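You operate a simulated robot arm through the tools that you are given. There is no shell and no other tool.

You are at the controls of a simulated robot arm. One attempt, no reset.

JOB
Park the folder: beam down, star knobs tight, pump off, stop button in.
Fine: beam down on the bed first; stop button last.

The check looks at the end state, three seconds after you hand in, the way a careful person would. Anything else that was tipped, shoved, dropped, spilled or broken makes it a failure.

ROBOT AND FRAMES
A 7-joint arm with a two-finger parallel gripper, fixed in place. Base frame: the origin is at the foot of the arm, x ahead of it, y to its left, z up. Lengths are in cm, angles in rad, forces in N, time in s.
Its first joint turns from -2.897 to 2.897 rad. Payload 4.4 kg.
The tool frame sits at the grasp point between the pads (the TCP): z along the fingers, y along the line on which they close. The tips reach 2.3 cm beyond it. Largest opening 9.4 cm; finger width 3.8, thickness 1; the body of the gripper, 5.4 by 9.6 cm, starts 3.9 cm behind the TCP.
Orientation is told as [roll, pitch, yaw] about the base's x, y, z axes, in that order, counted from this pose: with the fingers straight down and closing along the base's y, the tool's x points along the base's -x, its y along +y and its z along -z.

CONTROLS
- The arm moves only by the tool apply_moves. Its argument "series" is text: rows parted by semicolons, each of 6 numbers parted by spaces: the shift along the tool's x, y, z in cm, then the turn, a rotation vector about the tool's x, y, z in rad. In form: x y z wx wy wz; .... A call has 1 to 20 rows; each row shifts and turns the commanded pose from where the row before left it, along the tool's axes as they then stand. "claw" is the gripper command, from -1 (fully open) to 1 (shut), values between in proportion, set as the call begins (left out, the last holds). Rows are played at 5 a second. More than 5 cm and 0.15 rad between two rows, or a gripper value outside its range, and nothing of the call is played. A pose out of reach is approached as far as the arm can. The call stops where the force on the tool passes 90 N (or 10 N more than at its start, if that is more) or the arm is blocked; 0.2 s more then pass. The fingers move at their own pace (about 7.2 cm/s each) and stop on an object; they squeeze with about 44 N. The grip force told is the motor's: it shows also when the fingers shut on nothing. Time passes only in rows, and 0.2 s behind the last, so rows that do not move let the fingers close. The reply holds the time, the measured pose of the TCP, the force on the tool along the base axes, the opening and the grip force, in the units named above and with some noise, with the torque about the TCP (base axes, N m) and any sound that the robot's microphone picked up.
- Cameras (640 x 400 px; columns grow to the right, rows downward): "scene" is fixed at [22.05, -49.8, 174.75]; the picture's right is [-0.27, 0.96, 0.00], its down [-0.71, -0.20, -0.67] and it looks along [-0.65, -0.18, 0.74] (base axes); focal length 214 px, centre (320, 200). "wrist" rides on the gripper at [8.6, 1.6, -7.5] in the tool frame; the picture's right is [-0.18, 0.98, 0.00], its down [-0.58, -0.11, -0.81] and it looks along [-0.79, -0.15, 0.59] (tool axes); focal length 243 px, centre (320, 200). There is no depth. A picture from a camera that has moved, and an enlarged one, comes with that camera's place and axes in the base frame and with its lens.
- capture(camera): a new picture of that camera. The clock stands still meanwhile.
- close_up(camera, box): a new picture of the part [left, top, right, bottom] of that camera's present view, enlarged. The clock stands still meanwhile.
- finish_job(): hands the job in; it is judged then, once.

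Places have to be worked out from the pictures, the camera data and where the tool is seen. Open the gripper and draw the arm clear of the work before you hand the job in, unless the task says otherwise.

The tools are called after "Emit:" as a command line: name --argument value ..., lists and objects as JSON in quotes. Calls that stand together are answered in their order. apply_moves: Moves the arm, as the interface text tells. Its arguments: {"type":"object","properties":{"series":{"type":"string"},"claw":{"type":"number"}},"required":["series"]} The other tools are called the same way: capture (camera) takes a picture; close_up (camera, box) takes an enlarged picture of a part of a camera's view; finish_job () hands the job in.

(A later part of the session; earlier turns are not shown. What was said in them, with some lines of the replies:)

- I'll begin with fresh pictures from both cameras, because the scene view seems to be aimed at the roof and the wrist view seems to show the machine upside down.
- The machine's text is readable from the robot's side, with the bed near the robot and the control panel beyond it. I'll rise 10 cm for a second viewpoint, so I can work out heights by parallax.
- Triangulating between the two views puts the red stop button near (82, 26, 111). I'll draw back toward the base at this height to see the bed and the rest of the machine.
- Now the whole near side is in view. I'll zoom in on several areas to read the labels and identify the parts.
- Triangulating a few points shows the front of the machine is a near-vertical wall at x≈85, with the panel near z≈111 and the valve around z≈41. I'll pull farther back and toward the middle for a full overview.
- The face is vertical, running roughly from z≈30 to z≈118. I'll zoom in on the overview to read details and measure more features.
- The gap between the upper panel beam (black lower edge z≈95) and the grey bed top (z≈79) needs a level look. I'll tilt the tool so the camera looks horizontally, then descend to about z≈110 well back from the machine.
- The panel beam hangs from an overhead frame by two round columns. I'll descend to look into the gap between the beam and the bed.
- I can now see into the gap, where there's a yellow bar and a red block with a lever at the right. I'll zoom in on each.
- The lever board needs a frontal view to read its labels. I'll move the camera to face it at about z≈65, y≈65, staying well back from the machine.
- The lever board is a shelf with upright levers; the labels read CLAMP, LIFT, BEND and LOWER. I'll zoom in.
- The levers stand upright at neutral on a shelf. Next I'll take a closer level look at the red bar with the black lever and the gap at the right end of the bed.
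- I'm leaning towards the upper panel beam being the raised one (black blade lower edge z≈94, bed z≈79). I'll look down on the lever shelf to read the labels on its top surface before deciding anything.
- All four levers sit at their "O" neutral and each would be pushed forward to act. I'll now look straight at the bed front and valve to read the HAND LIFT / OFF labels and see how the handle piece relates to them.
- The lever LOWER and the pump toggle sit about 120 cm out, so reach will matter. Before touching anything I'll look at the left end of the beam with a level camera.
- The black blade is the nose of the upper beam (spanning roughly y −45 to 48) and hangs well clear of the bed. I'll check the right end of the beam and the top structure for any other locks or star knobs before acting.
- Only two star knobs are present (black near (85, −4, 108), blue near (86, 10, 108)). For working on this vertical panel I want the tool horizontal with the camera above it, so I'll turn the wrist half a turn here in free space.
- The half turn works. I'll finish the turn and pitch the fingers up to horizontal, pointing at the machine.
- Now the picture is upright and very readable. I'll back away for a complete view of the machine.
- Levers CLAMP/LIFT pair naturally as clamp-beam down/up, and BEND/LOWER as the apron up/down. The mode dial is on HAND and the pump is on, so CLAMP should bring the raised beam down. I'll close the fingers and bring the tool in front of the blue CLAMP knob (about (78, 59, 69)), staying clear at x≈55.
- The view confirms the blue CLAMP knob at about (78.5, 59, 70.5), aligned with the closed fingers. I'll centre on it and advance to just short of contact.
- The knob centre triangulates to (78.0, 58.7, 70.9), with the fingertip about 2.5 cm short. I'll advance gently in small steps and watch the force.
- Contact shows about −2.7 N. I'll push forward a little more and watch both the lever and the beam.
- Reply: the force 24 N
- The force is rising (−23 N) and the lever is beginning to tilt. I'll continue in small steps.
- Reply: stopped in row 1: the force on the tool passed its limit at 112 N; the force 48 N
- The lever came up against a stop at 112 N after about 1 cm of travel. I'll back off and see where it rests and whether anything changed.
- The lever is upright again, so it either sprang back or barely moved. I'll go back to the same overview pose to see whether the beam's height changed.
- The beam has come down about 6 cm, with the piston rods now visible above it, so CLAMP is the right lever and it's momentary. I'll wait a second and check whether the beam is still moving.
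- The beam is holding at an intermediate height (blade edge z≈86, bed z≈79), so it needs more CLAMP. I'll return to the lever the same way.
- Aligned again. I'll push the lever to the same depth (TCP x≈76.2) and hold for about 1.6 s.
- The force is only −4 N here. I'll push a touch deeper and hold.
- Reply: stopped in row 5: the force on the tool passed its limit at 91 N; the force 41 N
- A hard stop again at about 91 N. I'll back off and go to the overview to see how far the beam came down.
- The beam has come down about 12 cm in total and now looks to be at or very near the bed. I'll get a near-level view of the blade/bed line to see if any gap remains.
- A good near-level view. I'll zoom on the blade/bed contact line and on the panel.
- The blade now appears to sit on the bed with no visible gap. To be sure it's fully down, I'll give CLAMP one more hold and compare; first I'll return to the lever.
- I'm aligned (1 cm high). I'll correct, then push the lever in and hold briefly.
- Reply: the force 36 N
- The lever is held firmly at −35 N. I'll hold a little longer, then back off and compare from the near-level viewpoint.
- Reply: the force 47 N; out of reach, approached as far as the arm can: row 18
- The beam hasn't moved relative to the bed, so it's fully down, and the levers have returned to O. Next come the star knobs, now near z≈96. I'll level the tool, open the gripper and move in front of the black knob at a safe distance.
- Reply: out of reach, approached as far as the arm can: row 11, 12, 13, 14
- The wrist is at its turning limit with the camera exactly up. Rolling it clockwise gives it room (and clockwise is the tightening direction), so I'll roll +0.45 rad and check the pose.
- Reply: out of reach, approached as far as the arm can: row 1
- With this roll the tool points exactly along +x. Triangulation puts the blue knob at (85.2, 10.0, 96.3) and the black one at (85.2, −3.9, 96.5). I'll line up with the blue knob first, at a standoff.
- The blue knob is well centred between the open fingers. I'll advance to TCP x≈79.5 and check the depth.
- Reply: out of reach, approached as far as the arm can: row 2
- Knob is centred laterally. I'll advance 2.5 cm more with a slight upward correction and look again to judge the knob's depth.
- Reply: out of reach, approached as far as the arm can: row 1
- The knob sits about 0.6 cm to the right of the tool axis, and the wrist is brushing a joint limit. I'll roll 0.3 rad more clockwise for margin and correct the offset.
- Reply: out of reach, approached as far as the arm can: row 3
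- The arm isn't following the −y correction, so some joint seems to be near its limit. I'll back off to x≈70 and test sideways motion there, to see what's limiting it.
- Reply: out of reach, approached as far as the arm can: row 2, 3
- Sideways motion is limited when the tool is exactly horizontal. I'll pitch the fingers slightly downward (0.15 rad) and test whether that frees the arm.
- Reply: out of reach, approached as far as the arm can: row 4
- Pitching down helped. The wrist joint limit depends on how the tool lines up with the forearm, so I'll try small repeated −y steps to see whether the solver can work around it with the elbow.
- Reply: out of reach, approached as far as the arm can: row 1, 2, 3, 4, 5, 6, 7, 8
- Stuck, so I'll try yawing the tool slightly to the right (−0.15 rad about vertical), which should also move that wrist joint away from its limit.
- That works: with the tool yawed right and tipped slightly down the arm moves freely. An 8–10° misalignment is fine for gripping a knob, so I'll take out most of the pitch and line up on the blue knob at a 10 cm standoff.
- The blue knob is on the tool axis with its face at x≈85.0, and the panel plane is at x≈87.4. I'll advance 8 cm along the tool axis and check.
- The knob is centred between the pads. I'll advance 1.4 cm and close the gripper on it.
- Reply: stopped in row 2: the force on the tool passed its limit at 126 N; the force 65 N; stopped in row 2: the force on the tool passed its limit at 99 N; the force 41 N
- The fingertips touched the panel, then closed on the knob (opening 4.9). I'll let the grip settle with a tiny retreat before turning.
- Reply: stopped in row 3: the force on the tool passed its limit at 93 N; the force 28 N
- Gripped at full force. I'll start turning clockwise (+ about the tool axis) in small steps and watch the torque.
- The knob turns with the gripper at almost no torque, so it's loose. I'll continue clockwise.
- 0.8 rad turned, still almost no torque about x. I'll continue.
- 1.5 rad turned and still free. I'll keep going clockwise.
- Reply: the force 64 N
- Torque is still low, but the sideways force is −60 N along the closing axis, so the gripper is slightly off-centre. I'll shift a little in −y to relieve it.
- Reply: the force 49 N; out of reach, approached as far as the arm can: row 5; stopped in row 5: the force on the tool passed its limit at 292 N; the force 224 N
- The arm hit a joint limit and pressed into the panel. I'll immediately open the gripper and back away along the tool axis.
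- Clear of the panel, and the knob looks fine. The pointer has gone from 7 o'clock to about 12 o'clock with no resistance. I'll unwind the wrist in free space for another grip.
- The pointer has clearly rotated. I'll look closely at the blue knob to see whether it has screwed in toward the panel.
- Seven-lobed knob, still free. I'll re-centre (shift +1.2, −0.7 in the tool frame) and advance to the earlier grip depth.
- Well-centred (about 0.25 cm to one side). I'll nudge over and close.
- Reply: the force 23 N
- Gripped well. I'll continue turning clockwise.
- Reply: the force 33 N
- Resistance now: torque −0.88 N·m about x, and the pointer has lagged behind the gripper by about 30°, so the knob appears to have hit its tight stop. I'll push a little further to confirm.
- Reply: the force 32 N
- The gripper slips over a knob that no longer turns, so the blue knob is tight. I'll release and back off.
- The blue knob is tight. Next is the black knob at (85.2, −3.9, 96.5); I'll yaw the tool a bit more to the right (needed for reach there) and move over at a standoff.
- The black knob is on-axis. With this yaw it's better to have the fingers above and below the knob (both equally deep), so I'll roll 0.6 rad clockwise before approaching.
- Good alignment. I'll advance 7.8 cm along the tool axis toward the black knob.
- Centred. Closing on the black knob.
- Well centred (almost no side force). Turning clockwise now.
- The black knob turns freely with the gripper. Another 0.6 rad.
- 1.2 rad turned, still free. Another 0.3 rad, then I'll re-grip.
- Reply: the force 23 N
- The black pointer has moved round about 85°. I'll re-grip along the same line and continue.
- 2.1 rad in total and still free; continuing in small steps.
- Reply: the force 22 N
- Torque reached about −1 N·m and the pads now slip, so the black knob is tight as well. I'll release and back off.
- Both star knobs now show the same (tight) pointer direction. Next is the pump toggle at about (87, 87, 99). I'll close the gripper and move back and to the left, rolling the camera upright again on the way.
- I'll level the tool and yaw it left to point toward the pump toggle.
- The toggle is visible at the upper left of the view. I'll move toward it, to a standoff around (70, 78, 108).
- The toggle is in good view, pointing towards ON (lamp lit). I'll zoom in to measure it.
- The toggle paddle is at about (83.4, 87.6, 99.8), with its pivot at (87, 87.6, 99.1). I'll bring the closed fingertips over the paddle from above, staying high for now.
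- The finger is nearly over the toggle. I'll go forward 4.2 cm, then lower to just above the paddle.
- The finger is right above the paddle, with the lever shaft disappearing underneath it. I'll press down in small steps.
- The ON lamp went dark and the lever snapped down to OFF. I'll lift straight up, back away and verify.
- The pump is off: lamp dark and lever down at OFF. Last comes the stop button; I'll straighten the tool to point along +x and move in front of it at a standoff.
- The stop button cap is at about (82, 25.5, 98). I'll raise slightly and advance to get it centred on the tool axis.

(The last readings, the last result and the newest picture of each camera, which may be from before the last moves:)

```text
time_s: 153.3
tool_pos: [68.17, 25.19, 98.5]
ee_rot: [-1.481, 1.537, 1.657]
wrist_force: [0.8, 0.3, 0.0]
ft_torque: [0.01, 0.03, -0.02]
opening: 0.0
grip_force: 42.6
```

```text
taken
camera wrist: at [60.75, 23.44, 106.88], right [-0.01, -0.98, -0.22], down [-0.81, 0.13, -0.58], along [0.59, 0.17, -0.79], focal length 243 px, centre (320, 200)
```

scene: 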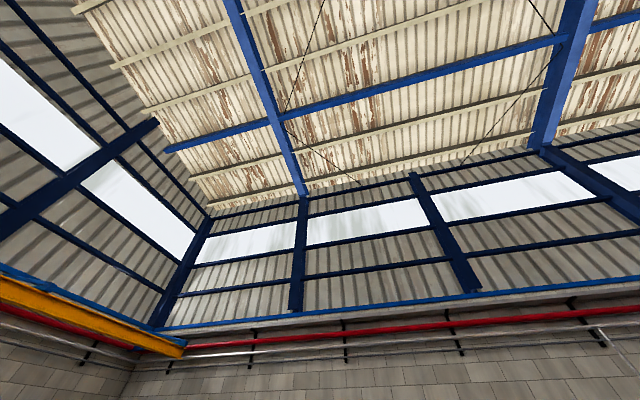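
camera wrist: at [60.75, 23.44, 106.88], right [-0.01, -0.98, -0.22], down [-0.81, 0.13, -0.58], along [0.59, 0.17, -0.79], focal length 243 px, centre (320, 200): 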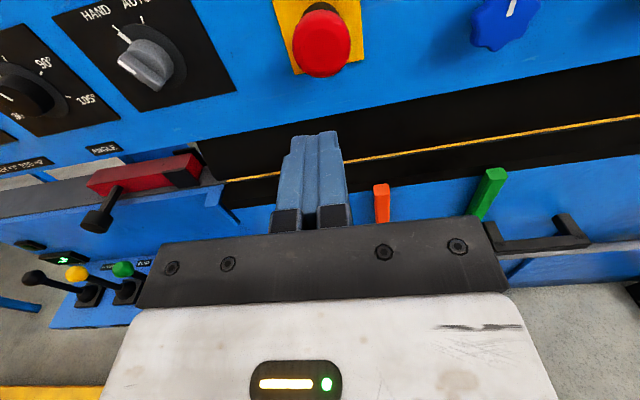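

The button is on-axis. I'll approach to about 2 cm from the cap.

Emit:
apply_moves --series "0.2 0 3 0 0 0; 0 0 3 0 0 0; 0 0 3 0 0 0; 0 0 0 0 0 0"

Emit:
capture --camera "wrist"

```text
time_s: 154.3
tool_pos: [77.24, 25.18, 98.47]
ee_rot: [-1.457, 1.539, 1.679]
wrist_force: [0.2, 0.7, -0.8]
ft_torque: [-0.04, 0.02, 0.02]
opening: 0.01
grip_force: 42.4
```

```text
taken
camera wrist: at [69.8, 23.34, 106.97], right [-0.01, -0.98, -0.22], down [-0.81, 0.13, -0.57], along [0.59, 0.17, -0.79], focal length 243 px, centre (320, 200)
```

wrist: 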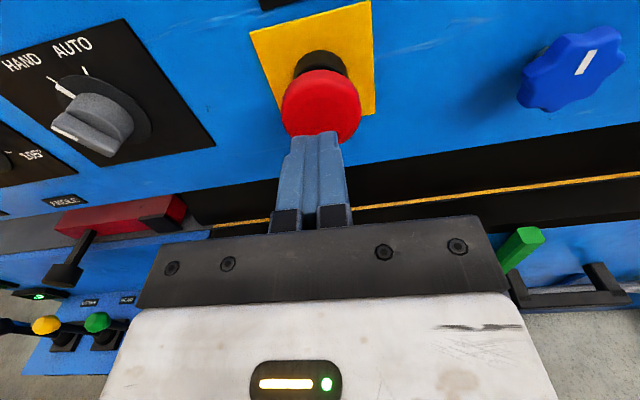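

Everything's ready: beam down, knobs tight, pump off. I'll now press the stop button in with small forward steps.

Emit:
apply_moves --series "0 0 0.8 0 0 0; 0 0 0.6 0 0 0; 0 0 0.5 0 0 0; 0 0 0.4 0 0 0; 0 0 0 0 0 0"

Emit:
capture --camera "wrist"

```text
time_s: 155.5
tool_pos: [79.49, 25.09, 98.57]
ee_rot: [-1.465, 1.54, 1.669]
wrist_force: [-0.4, 0.2, 0.2]
ft_torque: [0.01, -0.01, -0.03]
opening: 0.0
grip_force: 42.9
```

```text
taken
camera wrist: at [71.99, 23.27, 107.14], right [-0.01, -0.98, -0.22], down [-0.81, 0.13, -0.57], along [0.59, 0.17, -0.79], focal length 243 px, centre (320, 200)
```

wrist: 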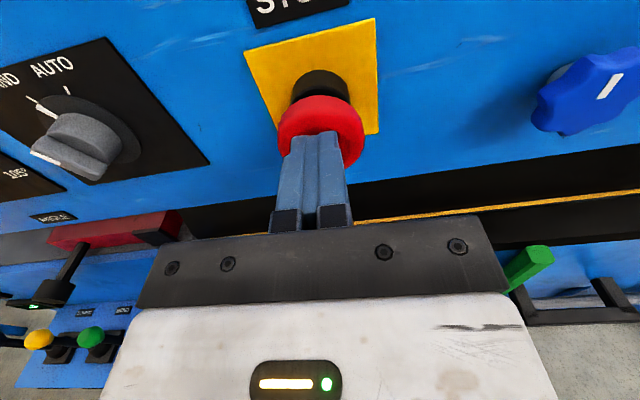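

Fingertip is at the cap centre with no force yet; I'll continue pressing.

Emit:
apply_moves --series "0 0 0.4 0 0 0; 0 0 0.4 0 0 0; 0 0 0.4 0 0 0; 0 0 0 0 0 0"

Emit:
apply_moves --series "0 0 0.3 0 0 0; 0 0 0.3 0 0 0; 0 0 0 0 0 0"

Emit:
capture --camera "wrist"

```text
time_s: 156.5
tool_pos: [80.59, 25.08, 98.61]
ee_rot: [-1.462, 1.541, 1.675]
wrist_force: [-11.5, 1.8, 1.8]
ft_torque: [0.11, -0.03, 0.0]
opening: 0.0
grip_force: 42.7
heard: click
```

```text
time_s: 157.0
tool_pos: [80.63, 25.04, 98.5]
ee_rot: [-1.464, 1.54, 1.674]
wrist_force: [-50.4, -7.6, 14.4]
ft_torque: [-0.3, -0.31, -0.21]
opening: 0.0
grip_force: 42.6
stopped in row 2: the force on the tool passed its limit at 110 N (the readings are from after the stop); the commanded pose is now the measured one
```

```text
taken
camera wrist: at [73.24, 23.29, 107.11], right [0.0, -0.98, -0.21], down [-0.81, 0.13, -0.57], along [0.59, 0.17, -0.79], focal length 243 px, centre (320, 200)
```

wrist: 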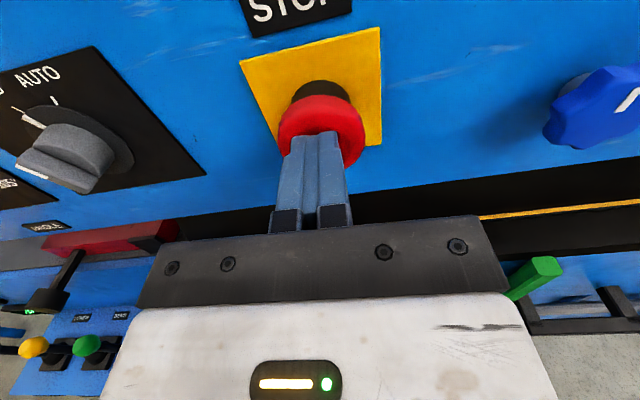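

A click was heard and the button reached its end stop. I'll back straight off and inspect it.

Emit:
apply_moves --series "0 0 -1 0 0 0; 0 0 -3 0 0 0; 0 0 -4 0 0 0; 0 0 -4 0 0 0; 0 0 -4 0 0 0; 0 0 -4 0 0 0; 0 0 -4 0 0 0; 0 0 -4 0 0 0; 0 0 0 0 0 0"

Emit:
apply_moves --series "4 0 -2 0 0 0; 4 0 -2 0 0 0; 4 0 -2 0 0 0; 4 0 -2 0 0 0; 4 0 -2 0 0 0; 4 0 -1 0 0 0; 4 0 0 0 0 0; 4 0 0 0 0 0; 4 0 0 0 0 0; 4 0 0 0 0 0; 0 0 0 0 0 0" --claw -1

Emit:
capture --camera "wrist"

Emit:
close_up --camera "wrist" --box '[280, 40, 600, 240]'

Emit:
close_up --camera "wrist" --box '[60, 40, 380, 240]'

```text
time_s: 159.0
tool_pos: [52.69, 25.25, 98.72]
ee_rot: [-1.468, 1.536, 1.673]
wrist_force: [0.3, 0.3, -0.3]
ft_torque: [-0.01, -0.01, -0.02]
opening: 0.03
grip_force: 42.2
```

```text
time_s: 161.4
tool_pos: [41.85, 24.01, 138.78]
ee_rot: [-1.439, 1.539, 1.697]
wrist_force: [-0.5, 0.3, -1.4]
ft_torque: [-0.01, -0.02, -0.01]
opening: 9.42
grip_force: 0.0
```

```text
taken
camera wrist: at [34.53, 22.18, 147.33], right [0.0, -0.98, -0.22], down [-0.81, 0.13, -0.57], along [0.59, 0.17, -0.79], focal length 243 px, centre (320, 200)
```

wrist: 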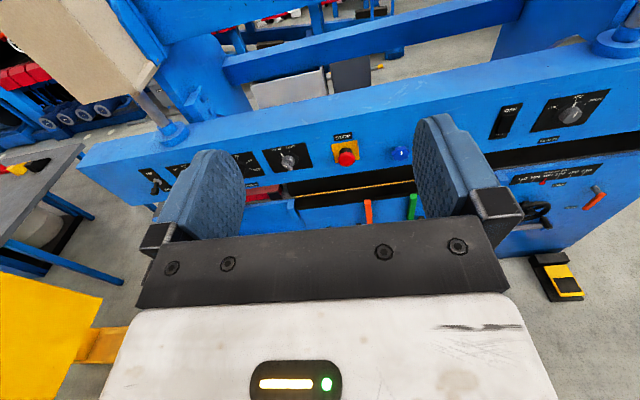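

```text
2.00 times, centred on (440, 140) of wrist
camera zoom: at [34.53, 22.18, 147.33], right [0.0, -0.98, -0.22], down [-0.81, 0.13, -0.57], along [0.59, 0.17, -0.79], focal length 485 px, centre (80, 320)
```

zoom: 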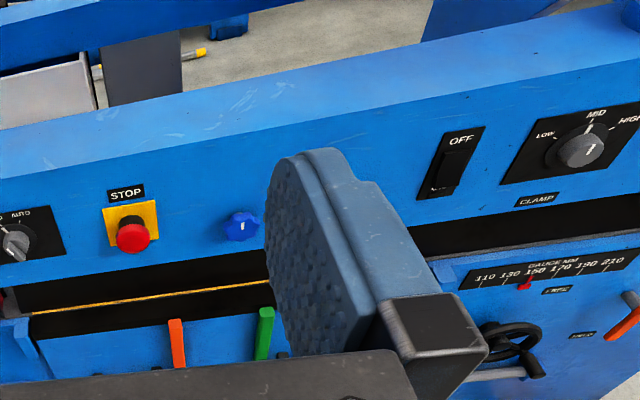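

```text
2.00 times, centred on (220, 140) of wrist
camera zoom: at [34.53, 22.18, 147.33], right [0.0, -0.98, -0.22], down [-0.81, 0.13, -0.57], along [0.59, 0.17, -0.79], focal length 485 px, centre (520, 320)
```

zoom: 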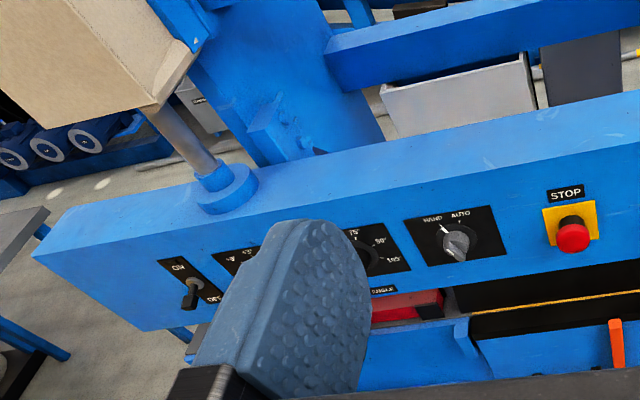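

Everything looks right from above. I'll take a last near-level look to check that the button stayed in and the beam, knobs and levers are as they should be.

Emit:
apply_moves --series "-4.58 0 0.2 0 0 0; -4.58 0 0.2 0 0 0; -4.58 0 0.2 0 0 0; -4.58 0 0.2 0 0 0; -4.58 0 0.2 0 0 0; -4.58 0 0.2 0 0 0; -4.58 0 0.2 0 0 0; -4.58 0 0.2 0 0 0; -4.58 0 0.2 0 0 0; -4.58 0 0.2 0 0 0; -4.58 0 0.2 0 0 0; -4.58 0 0.2 0 0 0; 0 0 0 0 0.14 0; 0 0 0 0 0.14 0; 0 0 0 0 0.14 0; 0 0 0 0 0.14 0; 0 0 0 0 0 0"

Emit:
capture --camera "wrist"

Emit:
close_up --camera "wrist" --box '[300, 0, 620, 200]'

Emit:
close_up --camera "wrist" --box '[0, 40, 320, 240]'

```text
time_s: 165.0
tool_pos: [44.14, 25.64, 83.85]
ee_rot: [-3.082, 1.011, 0.047]
wrist_force: [0.5, 0.0, -0.1]
ft_torque: [-0.01, 0.02, -0.02]
opening: 9.37
grip_force: 0.1
```

```text
taken
camera wrist: at [33.26, 24.06, 87.01], right [0.09, -0.98, -0.19], down [-0.38, 0.14, -0.92], along [0.92, 0.16, -0.36], focal length 243 px, centre (320, 200)
```

wrist: 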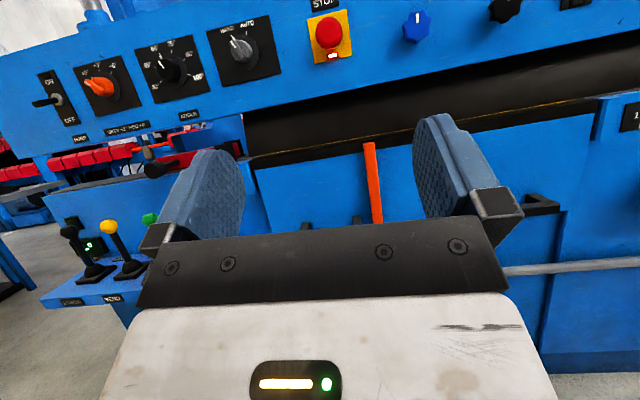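

```text
2.00 times, centred on (460, 100) of wrist
camera zoom: at [33.26, 24.06, 87.01], right [0.09, -0.98, -0.19], down [-0.38, 0.14, -0.92], along [0.92, 0.16, -0.36], focal length 485 px, centre (40, 400)
```

zoom: 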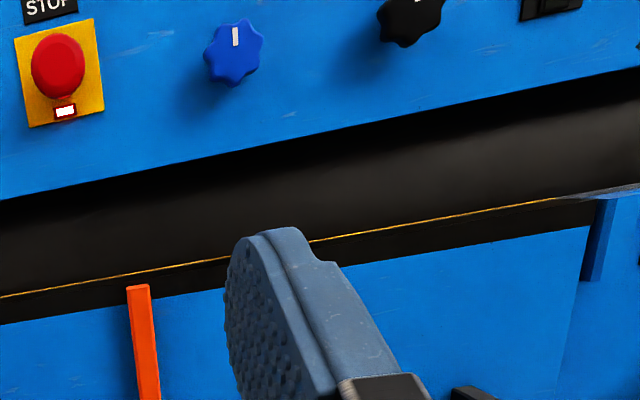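

```text
2.00 times, centred on (160, 140) of wrist
camera zoom: at [33.26, 24.06, 87.01], right [0.09, -0.98, -0.19], down [-0.38, 0.14, -0.92], along [0.92, 0.16, -0.36], focal length 485 px, centre (640, 320)
```

zoom: 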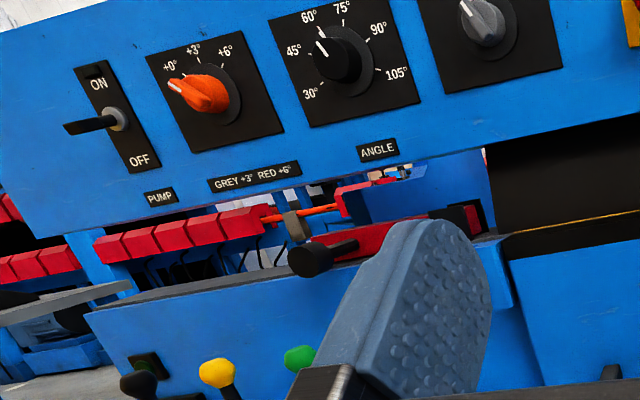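

The stop button's own lamp is now lit, the pump lamp is dark, and the levers are upright. I'll compare the two star-knob pointers once more from slightly higher.

Emit:
apply_moves --series "3 1.5 2 0 0 0; 3 1.5 2 0 0 0; 0 0 0 0 0 0"

Emit:
capture --camera "wrist"

Emit:
close_up --camera "wrist" --box '[260, 0, 580, 150]'

```text
time_s: 165.8
tool_pos: [44.29, 22.38, 90.81]
ee_rot: [-3.084, 1.014, 0.047]
wrist_force: [0.4, -0.3, 0.3]
ft_torque: [0.0, 0.02, 0.02]
opening: 9.4
grip_force: 0.1
```

```text
taken
camera wrist: at [33.4, 20.88, 94.14], right [0.09, -0.98, -0.19], down [-0.38, 0.14, -0.92], along [0.92, 0.16, -0.36], focal length 243 px, centre (320, 200)
```

wrist: 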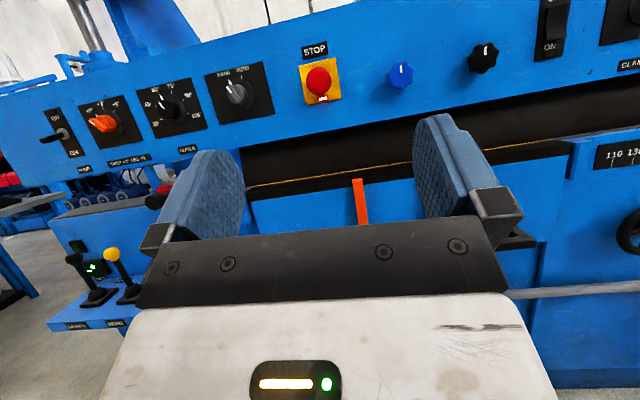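

```text
2.00 times, centred on (420, 75) of wrist
camera zoom: at [33.4, 20.88, 94.14], right [0.09, -0.98, -0.19], down [-0.38, 0.14, -0.92], along [0.92, 0.16, -0.36], focal length 485 px, centre (120, 450)
```

zoom: 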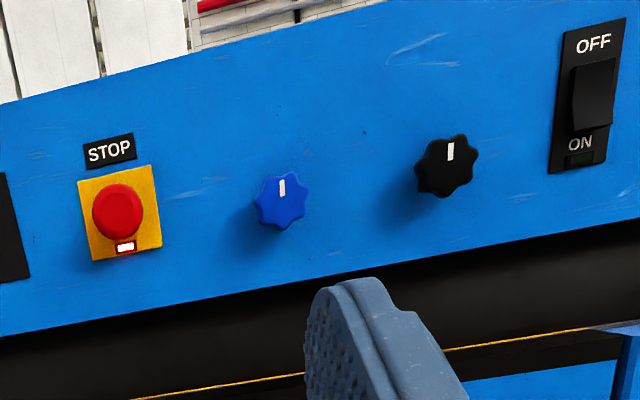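

Both star-knob pointers stand at 12 o'clock on their tight stops and the beam is on the bed. The pump is off, the stop button is in with its lamp lit, and the gripper is open about 40 cm clear of the machine. Handing in.

Emit:
finish_job

```text
The job is handed in.
```

The folder is parked and the job is handed in; I haven't seen the check's verdict.

1. **Beam:** it is down on the bed. I lowered it first with the CLAMP lever, and a further hold on the lever moved it no lower. The lever returned to neutral by itself.
2. **Star knobs:** the blue and black knobs are both tight. I turned each clockwise until it stopped, and both pointers now stand at 12 o'clock.
3. **Pump:** it is off, with the toggle down at OFF and its lamp dark.
4. **Stop button:** it is in. I pressed it last; it clicked and its lamp is lit.

While I was turning the blue knob, the arm reached a joint limit and pressed into the panel with a peak of 292 N before I backed off. I also touched the panel lightly (126 N) on the first approach to that knob. I saw no damage in the pictures afterwards.

The gripper is open and the arm is about 40 cm clear of the machine.
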